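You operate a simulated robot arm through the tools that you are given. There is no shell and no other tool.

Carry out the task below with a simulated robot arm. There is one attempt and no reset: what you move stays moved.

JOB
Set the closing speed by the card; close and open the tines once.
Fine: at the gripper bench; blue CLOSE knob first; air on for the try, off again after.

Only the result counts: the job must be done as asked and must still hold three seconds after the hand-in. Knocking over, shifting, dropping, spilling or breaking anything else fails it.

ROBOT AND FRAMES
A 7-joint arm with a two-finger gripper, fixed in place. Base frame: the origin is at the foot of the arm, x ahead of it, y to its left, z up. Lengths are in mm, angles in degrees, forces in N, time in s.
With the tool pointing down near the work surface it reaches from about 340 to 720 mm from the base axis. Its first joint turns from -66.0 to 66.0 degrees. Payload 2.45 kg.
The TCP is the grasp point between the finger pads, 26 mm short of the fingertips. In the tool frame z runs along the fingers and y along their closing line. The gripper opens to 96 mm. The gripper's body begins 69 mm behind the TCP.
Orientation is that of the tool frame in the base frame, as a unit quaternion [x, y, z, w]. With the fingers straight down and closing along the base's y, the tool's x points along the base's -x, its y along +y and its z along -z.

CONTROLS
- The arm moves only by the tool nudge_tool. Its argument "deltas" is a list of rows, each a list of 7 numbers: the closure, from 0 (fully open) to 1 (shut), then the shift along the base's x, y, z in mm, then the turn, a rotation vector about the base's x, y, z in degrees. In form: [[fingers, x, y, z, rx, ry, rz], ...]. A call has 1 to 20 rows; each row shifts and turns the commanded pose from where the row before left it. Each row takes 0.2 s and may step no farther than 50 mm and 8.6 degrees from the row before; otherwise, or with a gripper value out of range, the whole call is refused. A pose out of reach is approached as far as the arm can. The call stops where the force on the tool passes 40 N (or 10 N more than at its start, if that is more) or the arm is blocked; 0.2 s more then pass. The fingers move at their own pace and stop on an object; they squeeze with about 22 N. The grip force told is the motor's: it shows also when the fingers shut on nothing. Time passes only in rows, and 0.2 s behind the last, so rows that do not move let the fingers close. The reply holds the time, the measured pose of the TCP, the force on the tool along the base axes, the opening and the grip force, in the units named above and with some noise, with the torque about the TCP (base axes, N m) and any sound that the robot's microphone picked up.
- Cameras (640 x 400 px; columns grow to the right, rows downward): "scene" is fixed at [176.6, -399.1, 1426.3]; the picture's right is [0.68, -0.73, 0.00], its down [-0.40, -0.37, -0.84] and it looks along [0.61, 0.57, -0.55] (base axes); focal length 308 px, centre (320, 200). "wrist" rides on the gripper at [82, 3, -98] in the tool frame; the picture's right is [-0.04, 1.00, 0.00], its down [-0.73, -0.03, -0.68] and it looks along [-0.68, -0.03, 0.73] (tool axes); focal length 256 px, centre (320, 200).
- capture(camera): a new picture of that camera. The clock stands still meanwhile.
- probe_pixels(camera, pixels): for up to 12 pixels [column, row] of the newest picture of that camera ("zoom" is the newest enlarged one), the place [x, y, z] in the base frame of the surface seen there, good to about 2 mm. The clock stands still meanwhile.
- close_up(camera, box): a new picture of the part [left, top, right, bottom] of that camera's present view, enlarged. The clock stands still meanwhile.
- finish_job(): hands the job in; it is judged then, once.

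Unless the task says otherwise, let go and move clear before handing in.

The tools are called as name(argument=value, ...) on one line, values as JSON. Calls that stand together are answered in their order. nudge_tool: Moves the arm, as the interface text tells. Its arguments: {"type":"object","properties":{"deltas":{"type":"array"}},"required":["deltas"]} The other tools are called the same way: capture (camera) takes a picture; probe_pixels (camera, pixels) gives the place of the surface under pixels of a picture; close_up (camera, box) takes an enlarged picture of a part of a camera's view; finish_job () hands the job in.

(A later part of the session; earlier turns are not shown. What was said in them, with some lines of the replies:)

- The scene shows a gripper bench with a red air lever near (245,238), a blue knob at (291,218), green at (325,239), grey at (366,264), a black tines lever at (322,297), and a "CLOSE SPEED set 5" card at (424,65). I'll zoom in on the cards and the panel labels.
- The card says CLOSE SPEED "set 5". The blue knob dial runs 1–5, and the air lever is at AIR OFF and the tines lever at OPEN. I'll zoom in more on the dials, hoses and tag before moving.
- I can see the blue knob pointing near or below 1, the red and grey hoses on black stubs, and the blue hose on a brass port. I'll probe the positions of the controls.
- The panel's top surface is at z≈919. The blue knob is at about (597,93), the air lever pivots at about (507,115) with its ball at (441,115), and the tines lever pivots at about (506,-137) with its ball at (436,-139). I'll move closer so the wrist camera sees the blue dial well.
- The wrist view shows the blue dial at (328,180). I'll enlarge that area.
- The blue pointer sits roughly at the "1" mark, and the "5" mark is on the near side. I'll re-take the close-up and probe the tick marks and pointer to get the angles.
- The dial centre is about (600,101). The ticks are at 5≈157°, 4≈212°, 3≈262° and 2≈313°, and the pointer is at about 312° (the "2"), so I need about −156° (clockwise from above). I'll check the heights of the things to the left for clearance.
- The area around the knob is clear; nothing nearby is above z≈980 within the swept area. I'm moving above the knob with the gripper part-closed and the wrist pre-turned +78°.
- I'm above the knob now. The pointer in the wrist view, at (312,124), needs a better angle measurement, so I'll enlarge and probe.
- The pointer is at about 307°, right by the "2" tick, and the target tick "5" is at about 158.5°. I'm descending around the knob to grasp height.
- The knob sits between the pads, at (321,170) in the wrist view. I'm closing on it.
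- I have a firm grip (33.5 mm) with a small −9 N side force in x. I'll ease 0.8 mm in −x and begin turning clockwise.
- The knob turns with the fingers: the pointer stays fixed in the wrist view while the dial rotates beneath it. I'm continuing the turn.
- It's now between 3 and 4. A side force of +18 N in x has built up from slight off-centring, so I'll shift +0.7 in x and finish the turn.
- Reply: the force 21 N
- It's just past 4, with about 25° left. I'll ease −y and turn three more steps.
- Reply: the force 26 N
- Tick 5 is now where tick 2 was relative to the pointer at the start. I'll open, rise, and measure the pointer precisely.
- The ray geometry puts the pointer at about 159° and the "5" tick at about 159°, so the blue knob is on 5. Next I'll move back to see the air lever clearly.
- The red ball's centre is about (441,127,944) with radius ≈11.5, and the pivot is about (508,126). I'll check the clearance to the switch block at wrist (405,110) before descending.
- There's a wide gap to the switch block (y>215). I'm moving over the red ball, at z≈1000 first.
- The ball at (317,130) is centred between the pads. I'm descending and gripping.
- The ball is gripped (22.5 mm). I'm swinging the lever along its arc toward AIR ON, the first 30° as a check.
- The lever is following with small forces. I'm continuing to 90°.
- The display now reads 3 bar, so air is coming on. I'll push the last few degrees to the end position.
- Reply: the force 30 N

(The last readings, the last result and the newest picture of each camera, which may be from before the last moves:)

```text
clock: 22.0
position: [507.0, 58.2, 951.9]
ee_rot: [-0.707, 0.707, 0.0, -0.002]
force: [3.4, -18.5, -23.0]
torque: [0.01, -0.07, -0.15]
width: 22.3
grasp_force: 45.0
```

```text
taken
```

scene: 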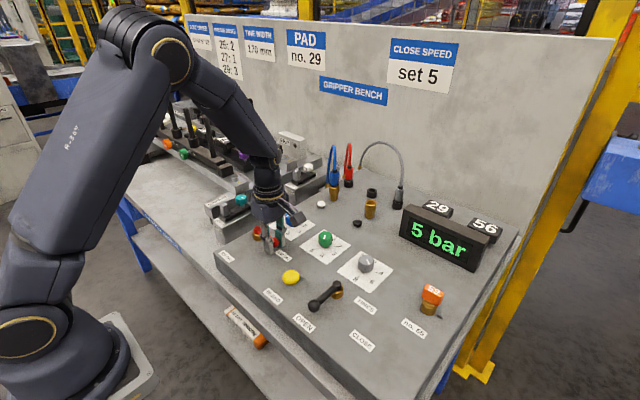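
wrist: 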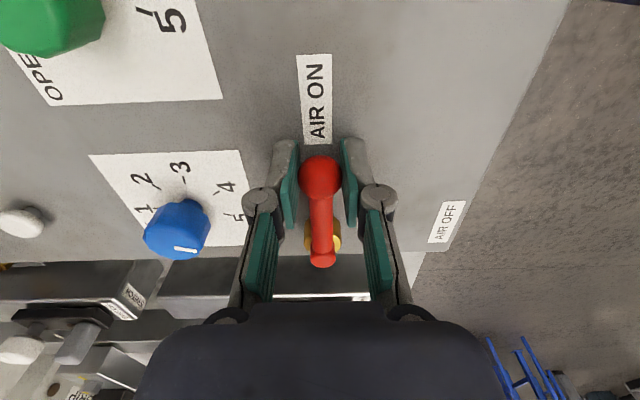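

Pressure is rising (5 bar) and the lever points at the AIR ON label. I'll release it and lift straight up.

nudge_tool(deltas=[[1, 0, -0.5, -0.3, 0, 0, 0], [0.45, 0, 0, 0, 0, 0, 0], [0.45, 0, 0, 0, 0, 0, 0], [0.45, 0, 0, 0, 0, 0, 0], [0.45, 0, 0, 20, 0, 0, 0], [0.45, 0, 0, 25, 0, 0, 0], [0.45, 0, 0, 25, 0, 0, 0], [0.45, 0, 0, 0, 0, 0, 0]])

capture(camera="scene")

capture(camera="wrist")

close_up(camera="scene", box=[60, 60, 340, 235])

```text
clock: 23.8
position: [505.5, 60.2, 1022.7]
ee_rot: [0.708, -0.706, -0.001, 0.0]
force: [0.0, 0.1, -0.4]
torque: [-0.04, 0.0, 0.0]
width: 53.1
grasp_force: 0.1
```

```text
taken
```

scene: 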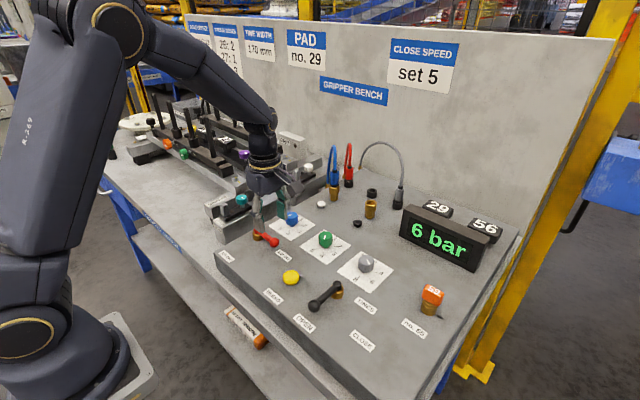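

```text
taken
```

wrist: 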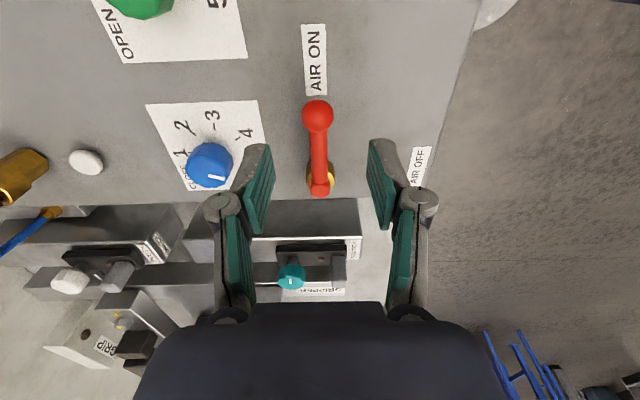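

```text
2.29 times, centred on (200, 148) of scene
```

zoom: 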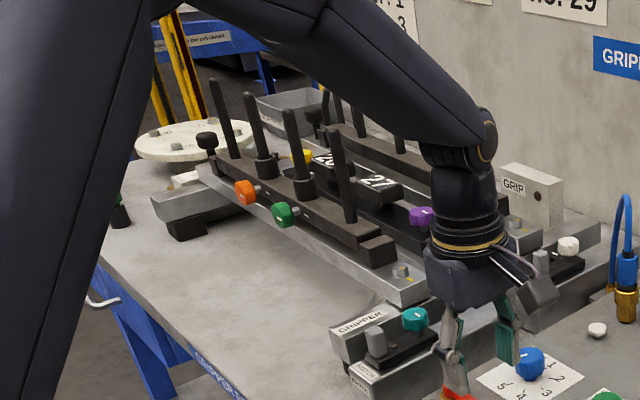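

Supply is at 6 bar with the air lever at ON and the tines still open. I'm moving over the black TINES lever's ball at about (441,−133), staying high.

nudge_tool(deltas=[[0.45, -5.4, -16.1, 0, 0, 0, -7.5], [0.45, -5.4, -16.1, 0, 0, 0, -7.5], [0.45, -5.4, -16.1, 0, 0, 0, -7.5], [0.45, -5.4, -16.1, 0, 0, 0, -7.5], [0.45, -5.4, -16.1, 0, 0, 0, -7.5], [0.45, -5.4, -16.1, 0, 0, 0, -7.5], [0.45, -5.4, -16.1, 0, 0, 0, -7.5], [0.45, -5.4, -16.1, 0, 0, 0, -7.5], [0.45, -5.4, -16.1, 0, 0, 0, -7.5], [0.45, -5.4, -16.1, 0, 0, 0, -7.5], [0.45, -5.4, -16.1, 0, 0, 0, -7.5], [0.45, -5.4, -16.1, 0, 0, 0, -7.5], [0.45, 0, 0, 0, 0, 0, 0]])

capture(camera="wrist")

capture(camera="scene")

```text
clock: 26.6
position: [440.9, -135.1, 1021.8]
ee_rot: [0.001, 1.0, 0.0, 0.0]
force: [0.8, 0.0, 0.1]
torque: [-0.01, 0.0, 0.02]
width: 52.7
grasp_force: 0.1
```

```text
taken
```

wrist: 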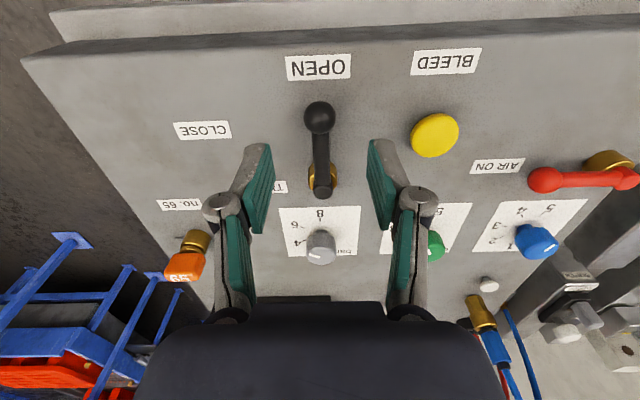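

```text
taken
```

scene: 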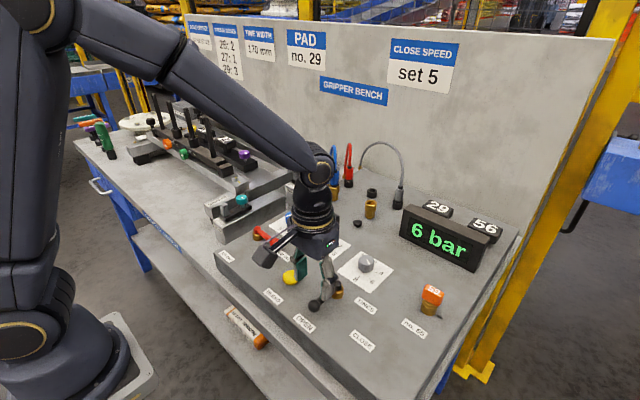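

The black ball at (319,117) is centred between the pads. I'm descending to grip it.

nudge_tool(deltas=[[0.45, 0, 0, -24, 0, 0, 0], [0.45, 0, 0, -23, 0, 0, 0], [0.45, 0, 0, -23, 0, 0, 0], [0.45, 0, 0, 0, 0, 0, 0], [1, 0, 0, 0, 0, 0, 0], [1, 0, 0, 0, 0, 0, 0], [1, 0, 0, 0, 0, 0, 0], [1, 0, 0, 0, 0, 0, 0]])

capture(camera="wrist")

close_up(camera="scene", box=[270, 250, 398, 330])

```text
clock: 28.4
position: [443.2, -135.2, 951.8]
ee_rot: [0.0, 1.0, 0.0, 0.0]
force: [-0.2, 0.2, -4.6]
torque: [-0.02, -0.09, 0.0]
width: 22.6
grasp_force: 45.1
```

```text
taken
```

wrist: 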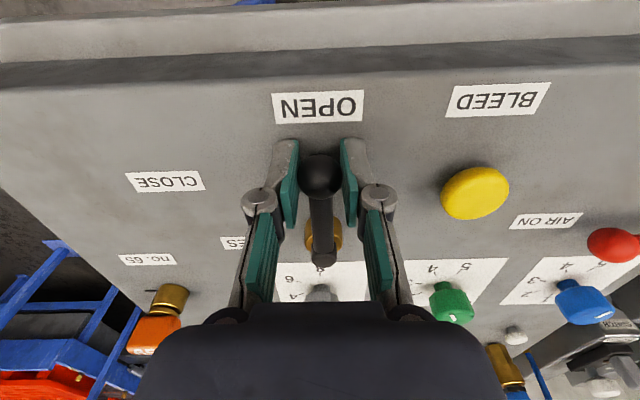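

```text
5.00 times, centred on (334, 290) of scene
```

zoom: 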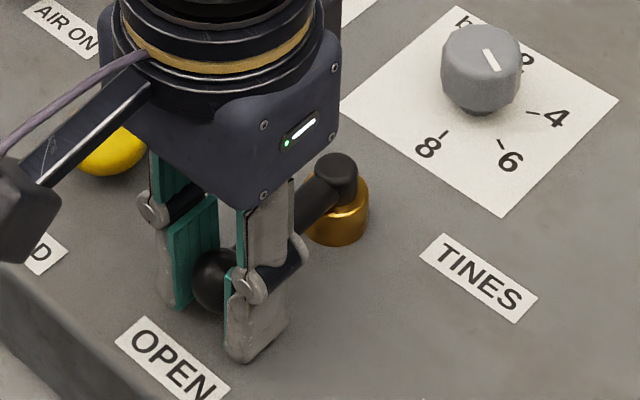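

The ball is gripped at 22.6 mm. I'm swinging the TINES lever along its arc toward CLOSE, watching the force.

nudge_tool(deltas=[[1, 0.57, -8.75, 0, 0, 0, 7.5], [1, 1.71, -8.59, 0, 0, 0, 7.5], [1, 2.82, -8.3, 0, 0, 0, 7.5], [1, 3.88, -7.86, 0, 0, 0, 7.5], [1, 4.87, -7.29, 0, 0, 0, 7.5], [1, 5.78, -6.59, 0, 0, 0, 7.5], [1, 6.59, -5.78, 0, 0, 0, 7.5]])

capture(camera="scene")

capture(camera="wrist")

```text
clock: 30.0
position: [467.6, -188.6, 951.0]
ee_rot: [-0.444, 0.896, 0.001, -0.001]
force: [0.3, 0.1, -9.8]
torque: [0.24, -0.26, -0.06]
width: 22.4
grasp_force: 44.8
```

```text
taken
```

scene: 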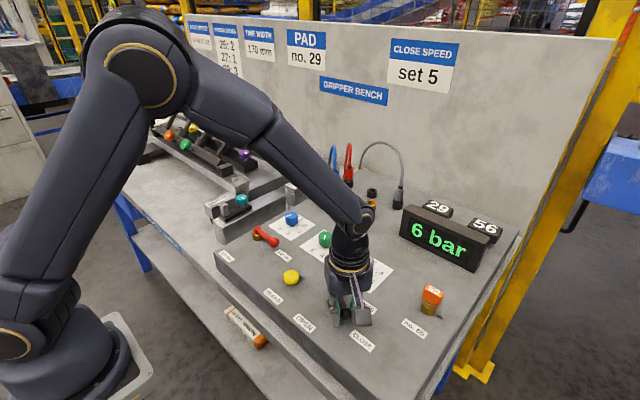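

```text
taken
```

wrist: 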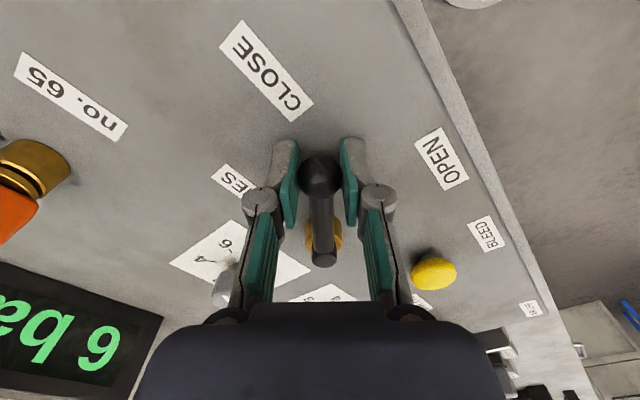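

The lever is at about 52°, nearly pointing to the CLOSE label. I'll continue in small steps.

nudge_tool(deltas=[[1, 5.6, -4.2, 0, 0, 0, 6], [1, 6.05, -3.5, 0, 0, 0, 6]])

capture(camera="wrist")

close_up(camera="scene", box=[60, 60, 340, 235])

```text
clock: 30.6
position: [475.9, -191.9, 951.0]
ee_rot: [-0.535, 0.845, 0.006, -0.003]
force: [-27.5, 23.6, 19.2]
torque: [0.28, 0.34, -0.33]
width: 22.8
grasp_force: 45.1
```

```text
taken
```

wrist: 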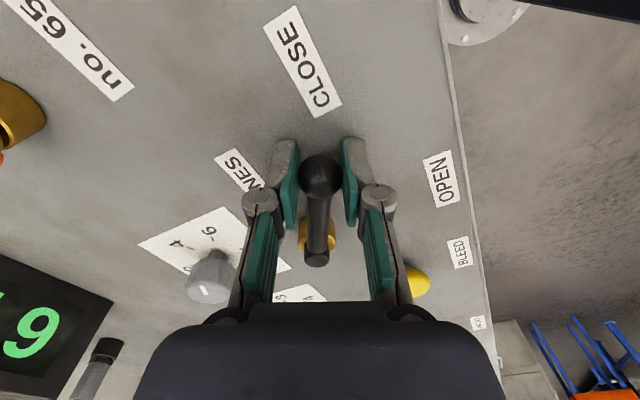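

```text
2.29 times, centred on (200, 148) of scene
```

zoom: 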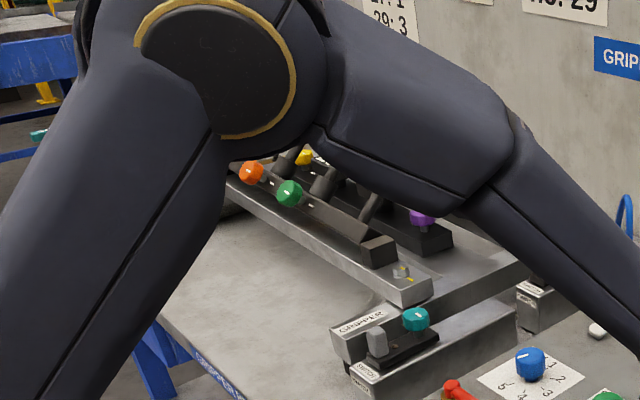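

The end stop was reached (36 N) and the lever points at CLOSE. The tines in the scene view, around zoom (320,185), are tilting and closing. I'll back off slightly, keep hold, and let time pass.

nudge_tool(deltas=[[1, -3, 1.8, 0, 0, 0, -3], [1, 0, 0, 0, 0, 0, 0], [1, 0, 0, 0, 0, 0, 0]])

close_up(camera="scene", box=[60, 60, 340, 235])

close_up(camera="scene", box=[280, 140, 440, 240])

```text
clock: 31.4
position: [474.7, -191.7, 950.5]
ee_rot: [-0.512, 0.859, 0.002, -0.001]
force: [-12.3, 17.3, -4.7]
torque: [-0.11, 0.25, 0.1]
width: 22.6
grasp_force: 45.5
```

```text
2.29 times, centred on (200, 148) of scene
```

zoom: 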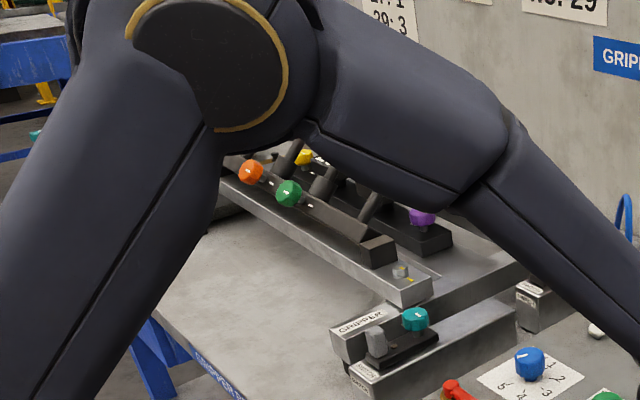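

```text
4.00 times, centred on (360, 190) of scene
```

zoom: 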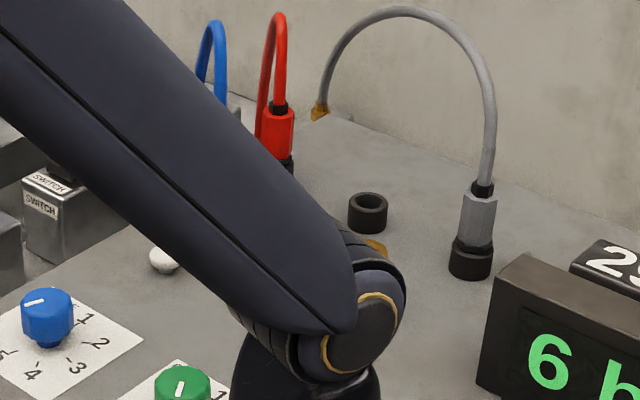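

The tines have tilted partway and the arm blocks part of the view. I'll wait and compare.

nudge_tool(deltas=[[1, -0.8, 0.8, 0, 0, 0, -2], [1, 0, 0, 0, 0, 0, 0], [1, 0, 0, 0, 0, 0, 0], [1, 0, 0, 0, 0, 0, 0], [1, 0, 0, 0, 0, 0, 0], [1, 0, 0, 0, 0, 0, 0], [1, 0, 0, 0, 0, 0, 0], [1, 0, 0, 0, 0, 0, 0], [1, 0, 0, 0, 0, 0, 0]])

close_up(camera="scene", box=[60, 60, 340, 235])

capture(camera="wrist")

```text
clock: 33.4
position: [475.0, -192.3, 951.4]
ee_rot: [-0.496, 0.868, 0.002, 0.0]
force: [-13.1, 3.5, -18.4]
torque: [-0.01, 0.12, -0.02]
width: 22.4
grasp_force: 45.2
```

```text
2.29 times, centred on (200, 148) of scene
```

zoom: 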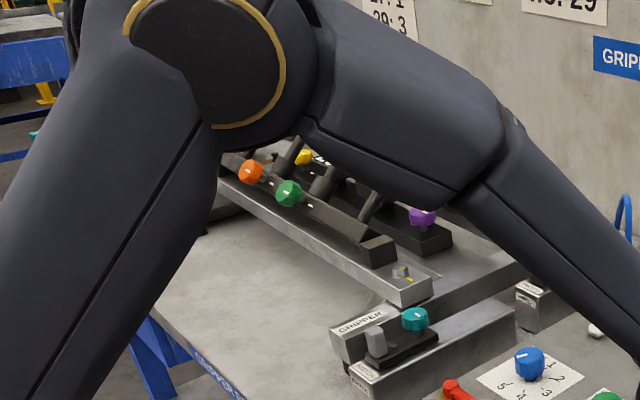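

```text
taken
```

wrist: 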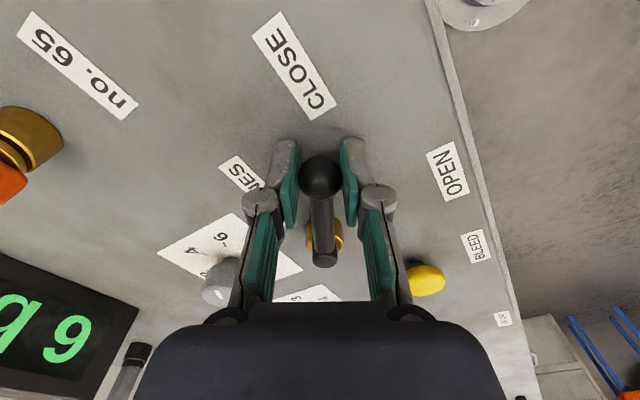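

The tines are steady in a tilted pose and the lever points at CLOSE. To be sure they've fully closed I'll release the lever and lift clear for a better view.

nudge_tool(deltas=[[0.45, 0, 0, 0, 0, 0, 0], [0.45, 0, 0, 0, 0, 0, 0], [0.45, 0, 0, 0, 0, 0, 0], [0.45, 0, 0, 20, 0, 0, 0], [0.45, 0, 0, 30, 0, 0, 0], [0.45, 0, 0, 30, 0, 0, 0], [0.45, -20, -30, 30, 0, 0, 0], [0.45, -20, -35, 20, 0, 0, 0], [0.45, -20, -35, 20, 0, 0, 0], [0.45, 0, 0, 0, 0, 0, 0]])

capture(camera="scene")

close_up(camera="scene", box=[60, 60, 340, 235])

close_up(camera="scene", box=[270, 230, 430, 330])

```text
clock: 35.6
position: [414.4, -292.3, 1101.6]
ee_rot: [-0.496, 0.868, 0.0, 0.0]
force: [0.5, -0.2, -0.4]
torque: [-0.01, 0.0, 0.0]
width: 53.1
grasp_force: 0.0
```

```text
taken
```

scene: 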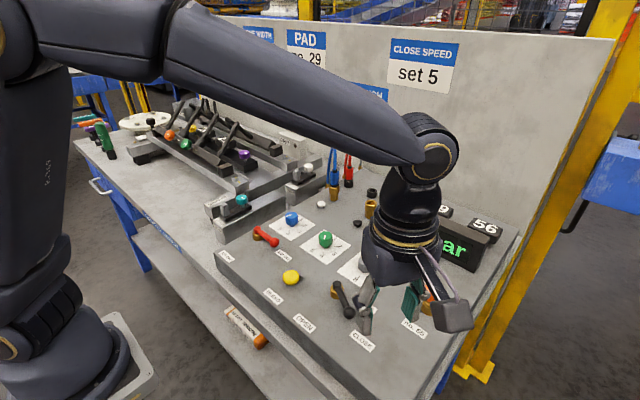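

```text
2.29 times, centred on (200, 148) of scene
```

zoom: 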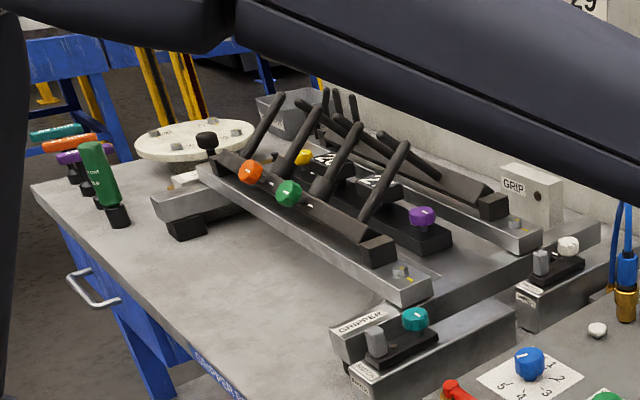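

```text
4.00 times, centred on (350, 280) of scene
```

zoom: 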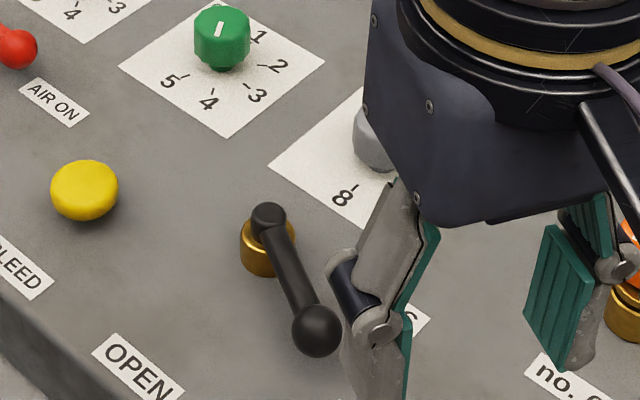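

The tines on both rails are tilted inward and steady, so they're closed. I'll retrace my path to the lever ball and regrip to open again.

nudge_tool(deltas=[[0.45, 20, 35, -20, 0, 0, 0], [0.45, 20, 35, -20, 0, 0, 0], [0.45, 20, 30, -30, 0, 0, 0], [0.45, 0, 0, -30, 0, 0, 0], [0.45, 0, 0, 0, 0, 0, 0]])

capture(camera="wrist")

```text
clock: 36.8
position: [476.4, -192.8, 1002.8]
ee_rot: [-0.496, 0.868, 0.0, 0.0]
force: [-0.6, -1.3, 0.7]
torque: [0.03, 0.04, -0.03]
width: 52.7
grasp_force: 0.0
```

```text
taken
```

wrist: 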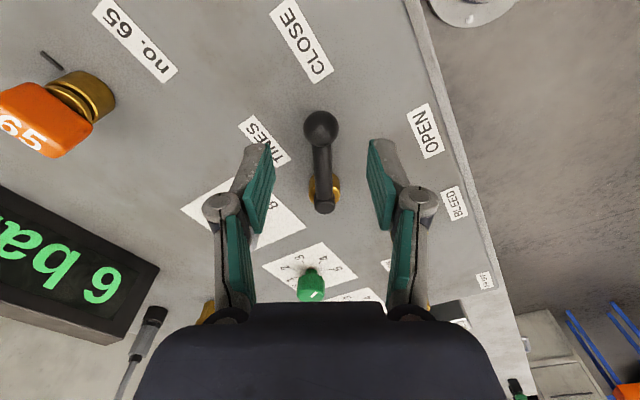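

The ball is centred at (321,127). I'm descending and gripping it.

nudge_tool(deltas=[[0.45, 0, 0, -25, 0, 0, 0], [0.45, 0, 0, -25, 0, 0, 0], [0.45, 0, 0, 0, 0, 0, 0], [1, 0, 0, 0, 0, 0, 0], [1, 0, 0, 0, 0, 0, 0], [1, 0, 0, 0, 0, 0, 0], [1, 0, 0, 0, 0, 0, 0]])

close_up(camera="wrist", box=[220, 100, 420, 280])

```text
clock: 38.4
position: [476.7, -191.2, 950.3]
ee_rot: [-0.496, 0.868, 0.002, 0.0]
force: [-9.3, 5.0, 0.5]
torque: [0.03, 0.11, 0.03]
width: 22.5
grasp_force: 44.9
```

```text
2.22 times, centred on (320, 190) of wrist
```

zoom: 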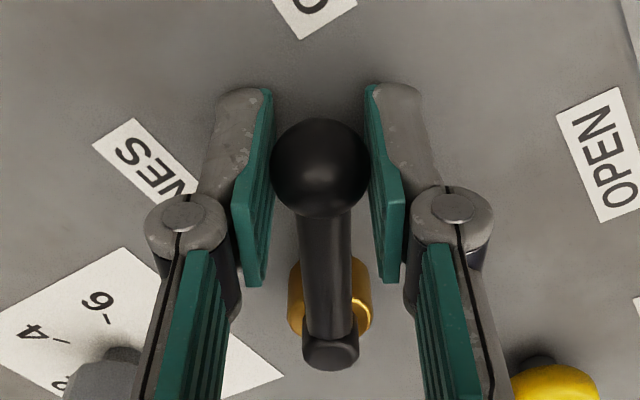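

The ball is gripped. I'm swinging the lever back to OPEN along the reverse arc.

nudge_tool(deltas=[[1, -7.29, 4.87, 0, 0, 0, -7.5], [1, -6.59, 5.78, 0, 0, 0, -7.5], [1, -5.78, 6.59, 0, 0, 0, -7.5], [1, -4.87, 7.29, 0, 0, 0, -7.5], [1, -3.88, 7.86, 0, 0, 0, -7.5], [1, -2.82, 8.3, 0, 0, 0, -7.5], [1, -1.71, 8.59, 0, 0, 0, -7.5]])

capture(camera="wrist")

close_up(camera="scene", box=[60, 60, 340, 235])

```text
clock: 40.0
position: [443.1, -142.4, 952.6]
ee_rot: [-0.059, 0.998, 0.001, -0.001]
force: [-1.4, -5.5, -24.8]
torque: [-0.01, -0.39, -0.28]
width: 22.4
grasp_force: 44.8
```

```text
taken
```

wrist: 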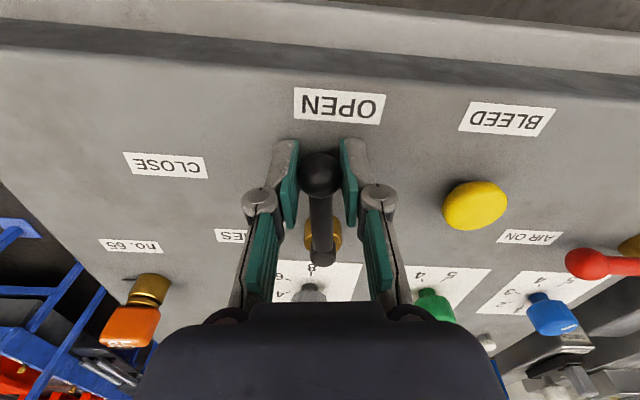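

```text
2.29 times, centred on (200, 148) of scene
```

zoom: 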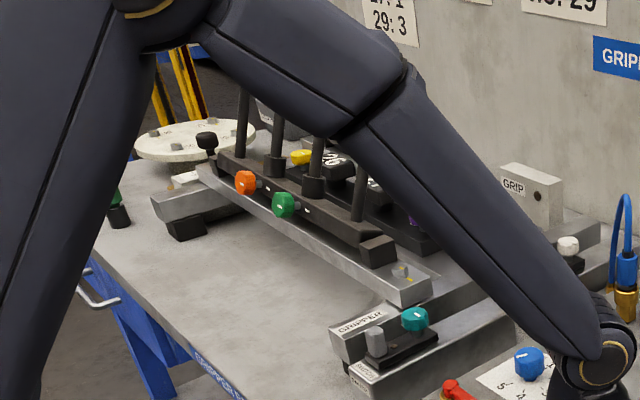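

The tines are already swinging upright and the lever is about 7° short of OPEN. I'll finish the last bit.

nudge_tool(deltas=[[1, -0.4, 4.2, 0, 0, 0, -3.5], [1, -0.1, 3.6, 0, 0, 0, -3.3], [1, 0, 0, 0, 0, 0, 0]])

capture(camera="wrist")

close_up(camera="scene", box=[60, 60, 340, 235])

```text
clock: 40.8
position: [441.8, -134.4, 952.7]
ee_rot: [-0.002, 1.0, 0.001, 0.0]
force: [-0.6, -1.1, -20.9]
torque: [-0.07, 0.33, 0.25]
width: 22.4
grasp_force: 45.1
```

```text
taken
```

wrist: 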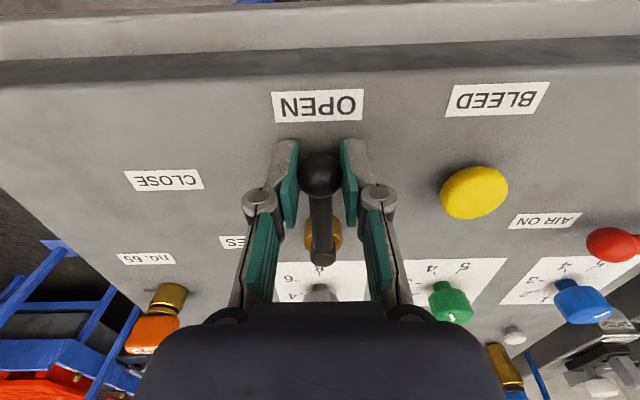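

```text
2.29 times, centred on (200, 148) of scene
```

zoom: 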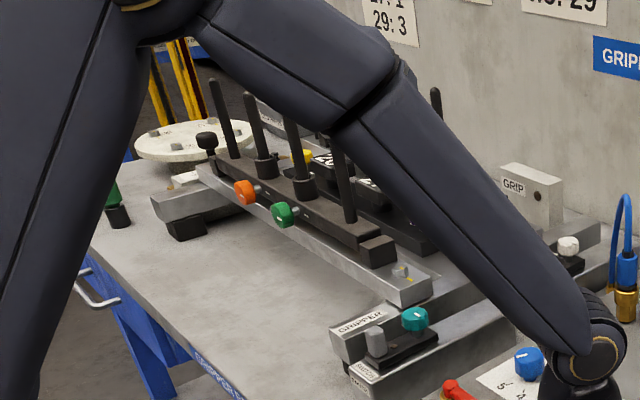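

The tines are back upright and the lever points to OPEN as at the start. I'll press slightly to the stop, wait, then release and lift.

nudge_tool(deltas=[[1, 0, 1.2, 0, 0, 0, -1], [1, 0, 0, 0, 0, 0, 0], [1, 0, -1.2, 0, 0, 0, 1], [1, 0, 0, 0, 0, 0, 0], [0.45, 0, 0, 0, 0, 0, 0], [0.45, 0, 0, 0, 0, 0, 0], [0.45, 0, 0, 0, 0, 0, 0], [0.45, 0, 0, 25, 0, 0, 0], [0.45, 0, 0, 25, 0, 0, 0], [0.45, 0, 0, 20, 0, 0, 0], [0.45, 0, 0, 0, 0, 0, 0]])

capture(camera="wrist")

capture(camera="scene")

close_up(camera="scene", box=[60, 60, 340, 235])

```text
clock: 43.2
position: [441.3, -134.5, 1022.3]
ee_rot: [-0.002, 1.0, 0.0, 0.0]
force: [0.3, -0.9, 0.8]
torque: [0.0, -0.03, -0.04]
width: 53.0
grasp_force: 0.0
```

```text
taken
```

wrist: 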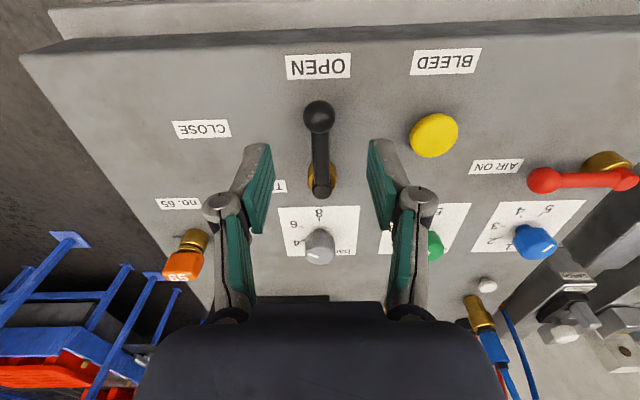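

```text
taken
```

scene: 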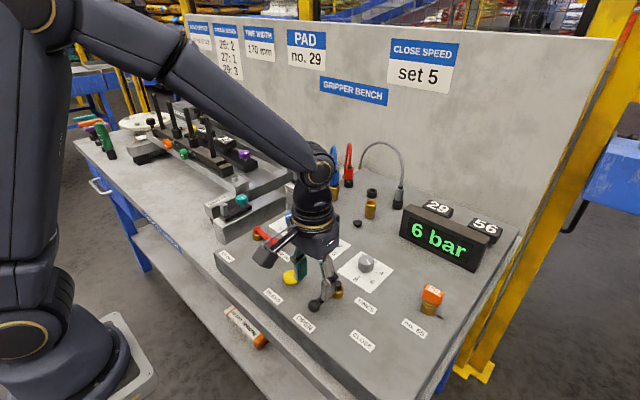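

```text
2.29 times, centred on (200, 148) of scene
```

zoom: 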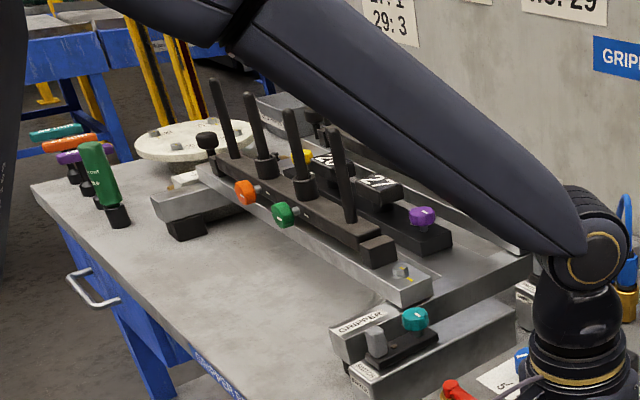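

The tines are fully open again. I'm returning over the air lever's ball, at about (506,59), to switch the air off.

nudge_tool(deltas=[[0.45, 5.4, 16.1, 0, 0, 0, 7.5], [0.45, 5.4, 16.1, 0, 0, 0, 7.5], [0.45, 5.4, 16.1, 0, 0, 0, 7.5], [0.45, 5.4, 16.1, 0, 0, 0, 7.5], [0.45, 5.4, 16.1, 0, 0, 0, 7.5], [0.45, 5.4, 16.1, 0, 0, 0, 7.5], [0.45, 5.4, 16.1, 0, 0, 0, 7.5], [0.45, 5.4, 16.1, 0, 0, 0, 7.5], [0.45, 5.4, 16.1, 0, 0, 0, 7.5], [0.45, 5.4, 16.1, 0, 0, 0, 7.5], [0.45, 5.4, 16.1, 0, 0, 0, 7.5], [0.45, 5.4, 16.1, 0, 0, 0, 7.5], [0.45, 0, 0, 0, 0, 0, 0]])

capture(camera="wrist")

capture(camera="scene")

```text
clock: 46.0
position: [507.2, 56.3, 1021.7]
ee_rot: [0.71, -0.704, 0.0, -0.001]
force: [0.1, 0.8, -0.1]
torque: [0.01, -0.01, -0.01]
width: 52.9
grasp_force: 0.0
```

```text
taken
```

wrist: 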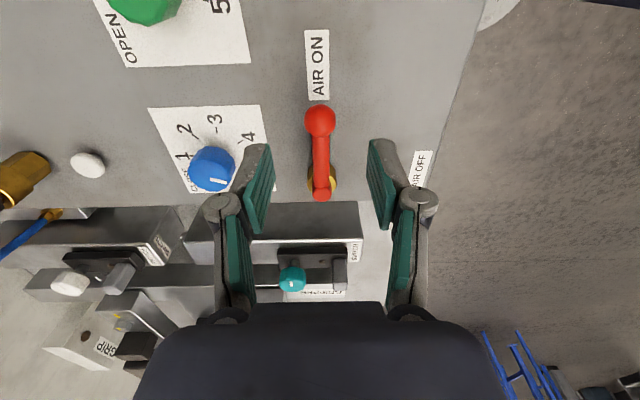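

```text
taken
```

scene: 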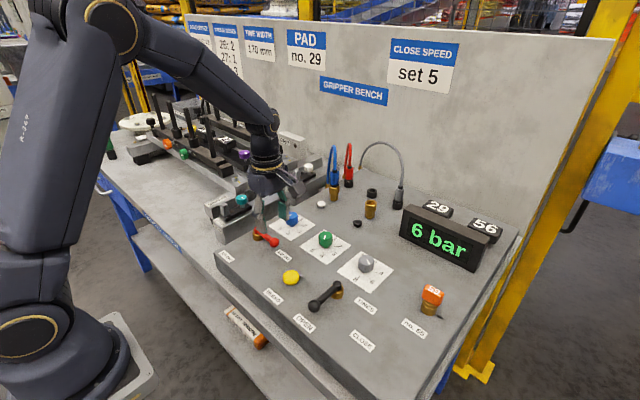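

The red ball at (320,121) is centred. I'm descending and gripping it.

nudge_tool(deltas=[[0.45, 0, 1.5, -24, 0, 0, 0], [0.45, 0, 0, -23, 0, 0, 0], [0.45, 0, 0, -23, 0, 0, 0], [0.45, 0, 0, 0, 0, 0, 0], [1, 0, 0, 0, 0, 0, 0], [1, 0, 0, 0, 0, 0, 0], [1, 0, 0, 0, 0, 0, 0], [1, 0, 0, 0, 0, 0, 0]])

close_up(camera="wrist", box=[200, 80, 440, 280])

```text
clock: 47.8
position: [506.8, 58.3, 952.5]
ee_rot: [0.708, -0.706, -0.001, 0.0]
force: [-0.2, -0.2, -4.9]
torque: [0.08, 0.0, -0.03]
width: 22.6
grasp_force: 44.5
```

```text
2.00 times, centred on (320, 180) of wrist
```

zoom: 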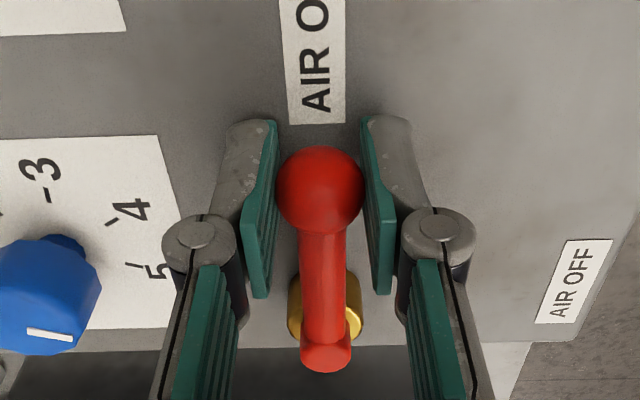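

It's gripped. I'm swinging the lever back to AIR OFF along the reverse arc.

nudge_tool(deltas=[[1, -8.75, 0.57, 0, 0, 0, -7.5], [1, -8.59, 1.71, 0, 0, 0, -7.5], [1, -8.3, 2.82, 0, 0, 0, -7.5], [1, -7.86, 3.88, 0, 0, 0, -7.5], [1, -7.29, 4.87, 0, 0, 0, -7.5], [1, -6.59, 5.78, 0, 0, 0, -7.5], [1, -5.78, 6.59, 0, 0, 0, -7.5], [1, -4.87, 7.29, 0, 0, 0, -7.5], [1, -3.88, 7.86, 0, 0, 0, -7.5], [1, -2.82, 8.3, 0, 0, 0, -7.5], [1, -1.71, 8.59, 0, 0, 0, -7.5]])

capture(camera="wrist")

capture(camera="scene")

```text
clock: 50.2
position: [443.0, 116.6, 951.9]
ee_rot: [-0.066, 0.998, 0.0, 0.002]
force: [15.0, 0.0, 17.0]
torque: [-0.22, 0.69, -0.07]
width: 22.5
grasp_force: 44.9
```

```text
taken
```

wrist: 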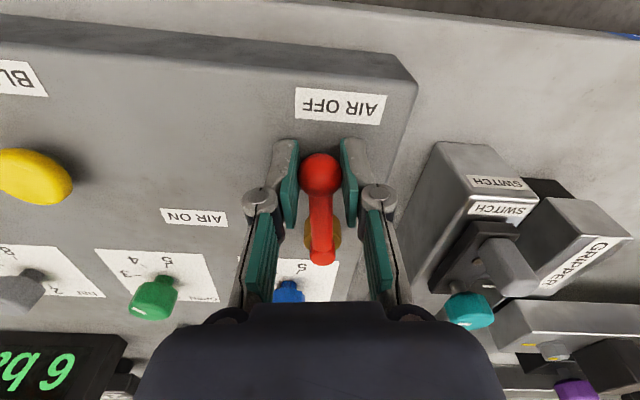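

```text
taken
```

scene: 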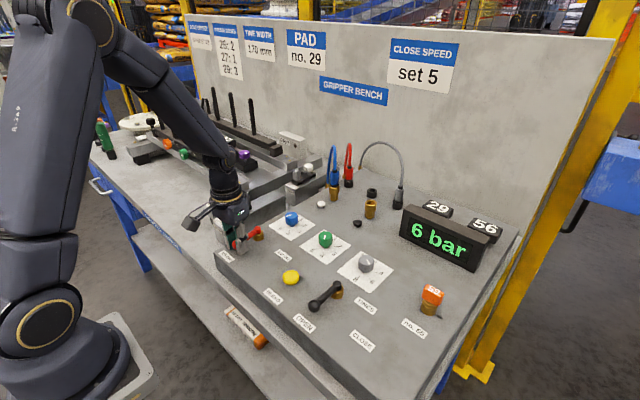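

About 7° remain and the display still reads 6 bar, since the trapped pressure may stay until bled. I'll finish the swing to the stop.

nudge_tool(deltas=[[1, 0.0, 5, 0, 0, 0, -4], [1, 0.0, 4.0, 0, 0, 0, -3.5], [1, 0, 0, 0, 0, 0, 0], [1, 0, 1.0, 0, 0, 0, -0.8], [1, 0, 0, 0, 0, 0, 0]])

capture(camera="wrist")

capture(camera="scene")

```text
clock: 51.4
position: [442.2, 125.2, 952.4]
ee_rot: [0.007, 1.0, -0.001, 0.002]
force: [16.7, -21.0, 20.4]
torque: [-0.22, -0.34, 0.08]
width: 22.6
grasp_force: 44.9
```

```text
taken
```

wrist: 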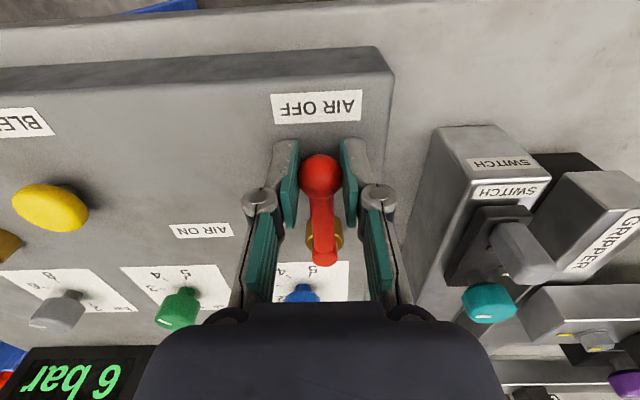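

```text
taken
```

scene: 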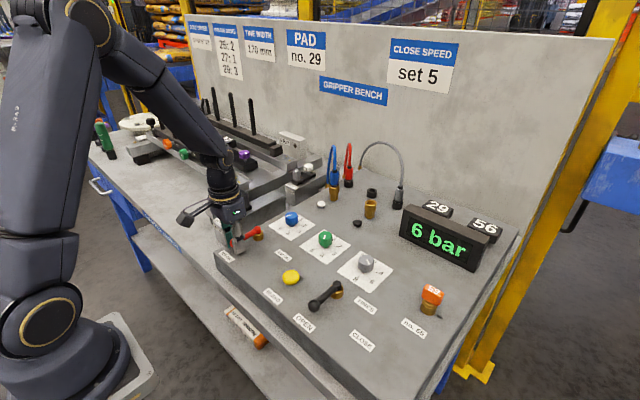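

The lever is hard against the AIR OFF stop (−21 N reaction). I'll relieve the load, release, lift, and watch the pressure reading.

nudge_tool(deltas=[[1, 0.5, -1.0, 0, 0, 0, 0.8], [0.45, 0, 0, 0, 0, 0, 0], [0.45, 0, 0, 0, 0, 0, 0], [0.45, 0, 0, 0, 0, 0, 0], [0.45, 0, 0, 25, 0, 0, 0], [0.45, 0, 0, 25, 0, 0, 0], [0.45, -10, 0, 40, 0, 0, 0], [0.45, -10, 0, 45, 0, 0, 0], [0.45, -20, 0, 45, 0, 0, 0], [0.45, 0, 0, 0, 0, 0, 0], [0.45, 0, 0, 0, 0, 0, 0], [0.45, 0, 0, 0, 0, 0, 0], [0.45, 0, 0, 0, 0, 0, 0], [0.45, 0, 0, 0, 0, 0, 0]])

capture(camera="wrist")

capture(camera="scene")

close_up(camera="scene", box=[200, 180, 400, 305])

```text
clock: 54.4
position: [402.9, 125.6, 1136.9]
ee_rot: [-0.001, 1.0, 0.0, 0.0]
force: [0.0, -0.4, -0.2]
torque: [0.0, 0.02, -0.02]
width: 52.8
grasp_force: 0.1
```

```text
taken
```

wrist: 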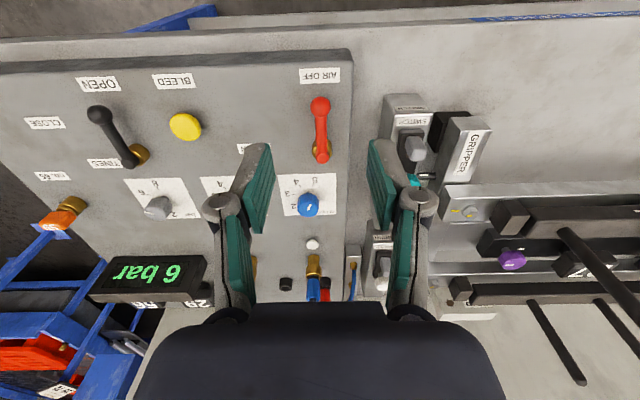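

```text
taken
```

scene: 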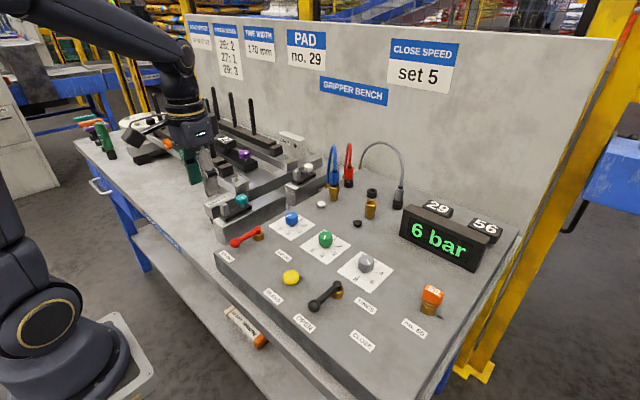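

```text
3.20 times, centred on (300, 242) of scene
```

zoom: 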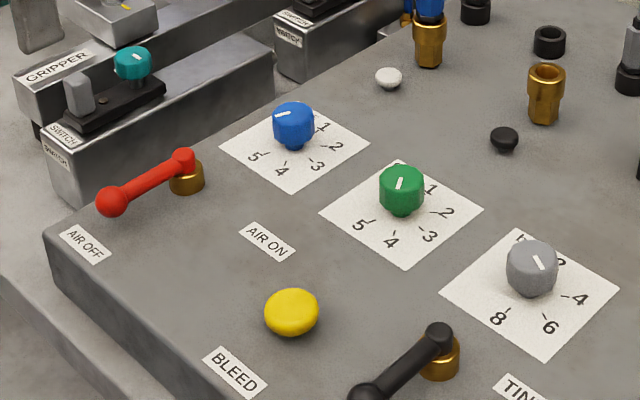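

The air lever is back at AIR OFF, but the display still holds 6 bar of trapped pressure (it was 0 bar at the start). To leave the air truly off, as found, I'll press the spring BLEED button, so I'll locate it at wrist (185,127) first.

probe_pixels(camera="wrist", pixels=[[185, 127], [185, 120], [185, 134], [175, 127], [195, 127], [173, 81]])

close_up(camera="scene", box=[270, 260, 318, 290])

```text
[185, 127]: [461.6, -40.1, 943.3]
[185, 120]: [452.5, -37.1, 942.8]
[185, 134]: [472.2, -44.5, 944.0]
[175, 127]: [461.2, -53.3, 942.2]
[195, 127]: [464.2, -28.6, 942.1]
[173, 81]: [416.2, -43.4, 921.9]
```

```text
13.33 times, centred on (294, 275) of scene
```

zoom: 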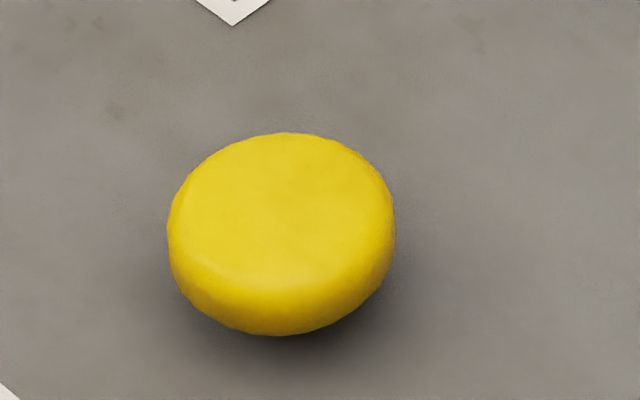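

The button's top is at about (463,−44,943). I'm moving above it with closed fingers, then pressing gently.

nudge_tool(deltas=[[1, 11.8, -33.9, -27, 0, 0, 0], [1, 11.8, -33.9, -27, 0, 0, 0], [1, 11.8, -33.9, -27, 0, 0, 0], [1, 11.8, -33.9, -27, 0, 0, 0], [1, 11.8, -33.9, -27, 0, 0, 0], [1, 0, 0, 0, 0, 0, 0], [1, 0, 0, 0, 0, 0, 0]])

capture(camera="wrist")

close_up(camera="scene", box=[230, 220, 358, 300])

```text
clock: 56.0
position: [461.4, -44.3, 996.2]
ee_rot: [-0.001, 1.0, 0.001, -0.001]
force: [-0.4, 0.5, -0.3]
torque: [-0.02, -0.02, 0.02]
width: 0.0
grasp_force: 21.6
```

```text
taken
```

wrist: 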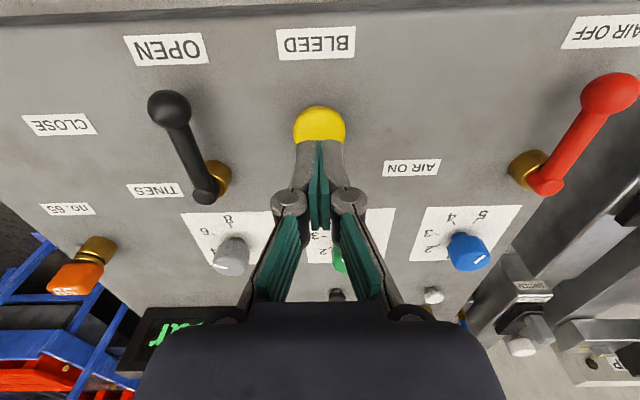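

```text
5.00 times, centred on (294, 260) of scene
```

zoom: 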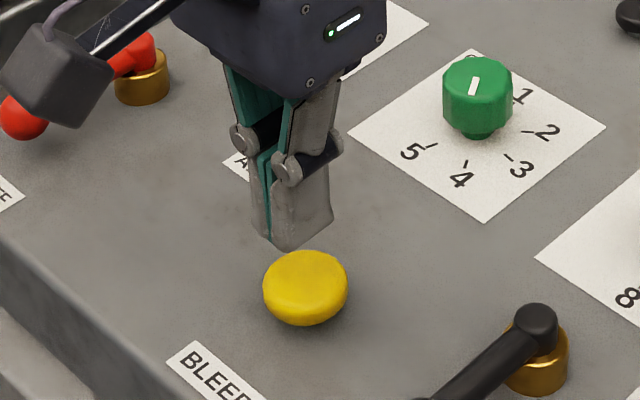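

The fingertips are directly above the button, about 27 mm clear. I'm descending slowly.

nudge_tool(deltas=[[1, 0, 0, -12, 0, 0, 0], [1, 0, 0, -11, 0, 0, 0], [1, 0, 0, -2, 0, 0, 0], [1, 0, 0, -2, 0, 0, 0], [1, 0, 0, -2, 0, 0, 0], [1, 0, 0, 0, 0, 0, 0]])

capture(camera="scene")

```text
clock: 57.4
position: [460.6, -43.4, 966.9]
ee_rot: [-0.002, 1.0, 0.0, 0.0]
force: [0.0, 0.2, 0.3]
torque: [-0.05, -0.01, 0.03]
width: 0.0
grasp_force: 21.9
```

```text
taken
```

scene: 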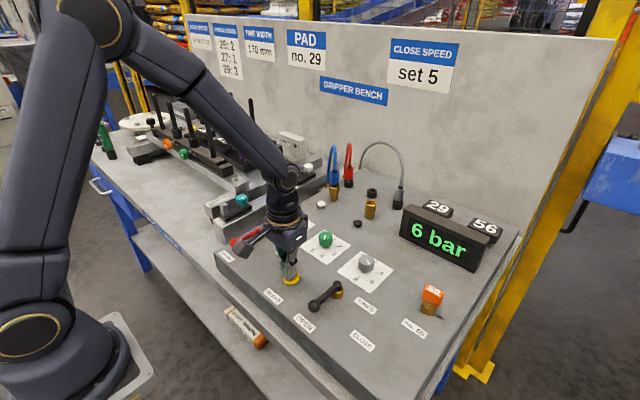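

No contact yet (0.3 N). I'm continuing in small steps.

nudge_tool(deltas=[[1, 0, 0, -1.5, 0, 0, 0], [1, 0, 0, -1.5, 0, 0, 0], [1, 0, 0, -1, 0, 0, 0], [1, 0, 0, 0, 0, 0, 0], [1, 0, 0, 0, 0, 0, 0]])

capture(camera="scene")

```text
clock: 58.6
position: [460.3, -43.2, 965.2]
ee_rot: [-0.002, 1.0, 0.0, 0.0]
force: [0.1, 0.8, 1.5]
torque: [-0.02, -0.01, -0.03]
width: 0.0
grasp_force: 21.5
```

```text
taken
```

scene: 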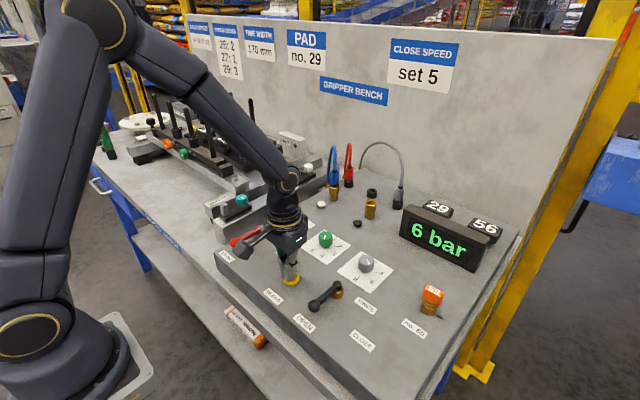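

Contact is just starting (1.5 N), so I'm pressing a little deeper.

nudge_tool(deltas=[[1, 0, 0, -1, 0, 0, 0], [1, 0, 0, -1, 0, 0, 0], [1, 0, 0, -1, 0, 0, 0], [1, 0, 0, 0, 0, 0, 0], [1, 0, 0, 0, 0, 0, 0]])

close_up(camera="scene", box=[230, 200, 500, 368])

```text
clock: 59.8
position: [460.0, -43.9, 960.6]
ee_rot: [-0.002, 1.0, 0.0, 0.0]
force: [-0.3, -0.9, 2.5]
torque: [-0.04, -0.03, 0.01]
width: 0.0
grasp_force: 21.9
```

```text
2.37 times, centred on (365, 284) of scene
```

zoom: 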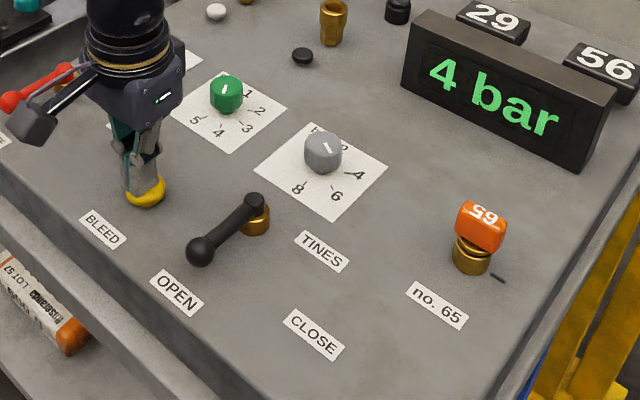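

The pressure is falling (4 bar). I'll hold the button until it reaches 0.

nudge_tool(deltas=[[1, 0, 0, -0.5, 0, 0, 0], [1, 0, 0, 0, 0, 0, 0], [1, 0, 0, 0, 0, 0, 0], [1, 0, 0, 0, 0, 0, 0], [1, 0, 0, 0, 0, 0, 0], [1, 0, 0, 0, 0, 0, 0], [1, 0, 0, 0, 0, 0, 0], [1, 0, 0, 0, 0, 0, 0], [1, 0, 0, 0, 0, 0, 0], [1, 0, 0, 0, 0, 0, 0]])

capture(camera="scene")

```text
clock: 62.0
position: [458.8, -43.3, 960.5]
ee_rot: [-0.002, 1.0, 0.0, 0.0]
force: [1.1, 1.4, 2.7]
torque: [0.04, 0.02, 0.0]
width: 0.2
grasp_force: 22.3
```

```text
taken
```

scene: 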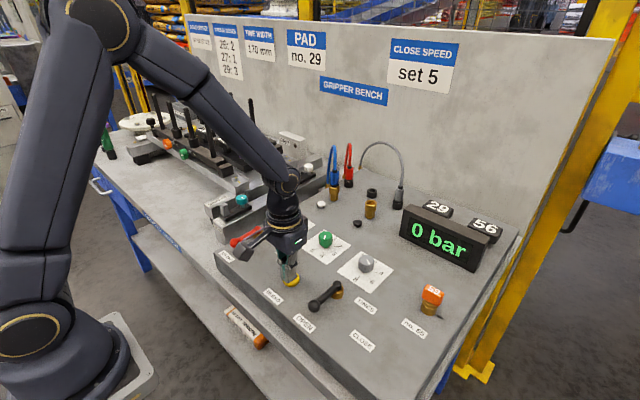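

The display now reads 0 bar. I'm lifting clear and backing away for a final check.

nudge_tool(deltas=[[1, 0, 0, 15, 0, 0, 0], [1, 0, 0, 30, 0, 0, 0], [1, -15, 10, 40, 0, 0, 0], [1, -20, 15, 40, 0, 0, 0], [1, -20, 20, 40, 0, 0, 0], [0.5, -20, 20, 40, 0, 0, 0], [0.5, 0, 0, 30, 0, 0, 0], [0.5, 0, 0, 0, 0, 0, 0], [0.5, 0, 0, 0, 0, 0, 0]])

capture(camera="scene")

capture(camera="wrist")

close_up(camera="scene", box=[60, 60, 340, 235])

close_up(camera="scene", box=[200, 180, 400, 305])

```text
clock: 64.0
position: [385.7, 19.4, 1196.0]
ee_rot: [-0.001, 1.0, 0.0, 0.0]
force: [0.1, -0.3, -0.1]
torque: [0.0, 0.0, 0.02]
width: 48.1
grasp_force: 0.0
```

```text
taken
```

scene: 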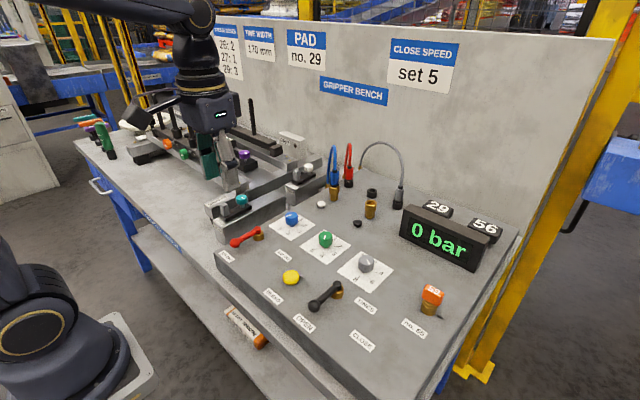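

```text
taken
```

wrist: 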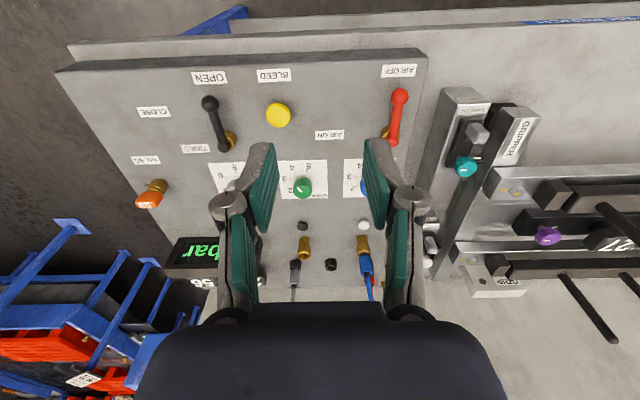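

```text
2.29 times, centred on (200, 148) of scene
```

zoom: 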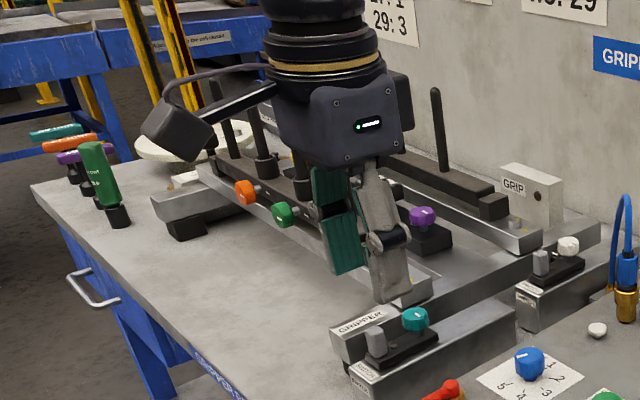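

```text
3.20 times, centred on (300, 242) of scene
```

zoom: 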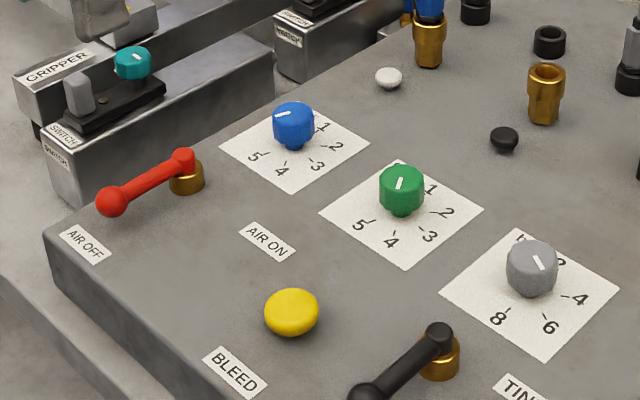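

The final views show the blue knob pointing at 5, the air lever at AIR OFF, and the TINES lever at OPEN. The display reads 0 bar, the tines are upright, and nothing else has moved. The arm is clear, so I'm handing in.

finish_job()

```text
The job is handed in.
```

The closing speed is set to 5 as the card says, and the tines have been closed and opened once. I handed the job in with the arm clear.

- **Knob:** the blue CLOSE knob went from 2 to 5 before anything else was touched. Measured from the camera, the pointer lines up with the 5 mark to within about 2°.
- **Try:** with air on at 6 bar, I moved the TINES lever to CLOSE and the tines tilted fully inward. I then moved it back to OPEN and they stood upright again.
- **Air:** the air lever is back at AIR OFF.
- **Not asked for:** after I turned the air off, the display stayed at 6 bar. I held the yellow BLEED button until it read 0, which is how I found it.

The green and grey knobs and the hoses were not touched. The last pictures show nothing else moved.
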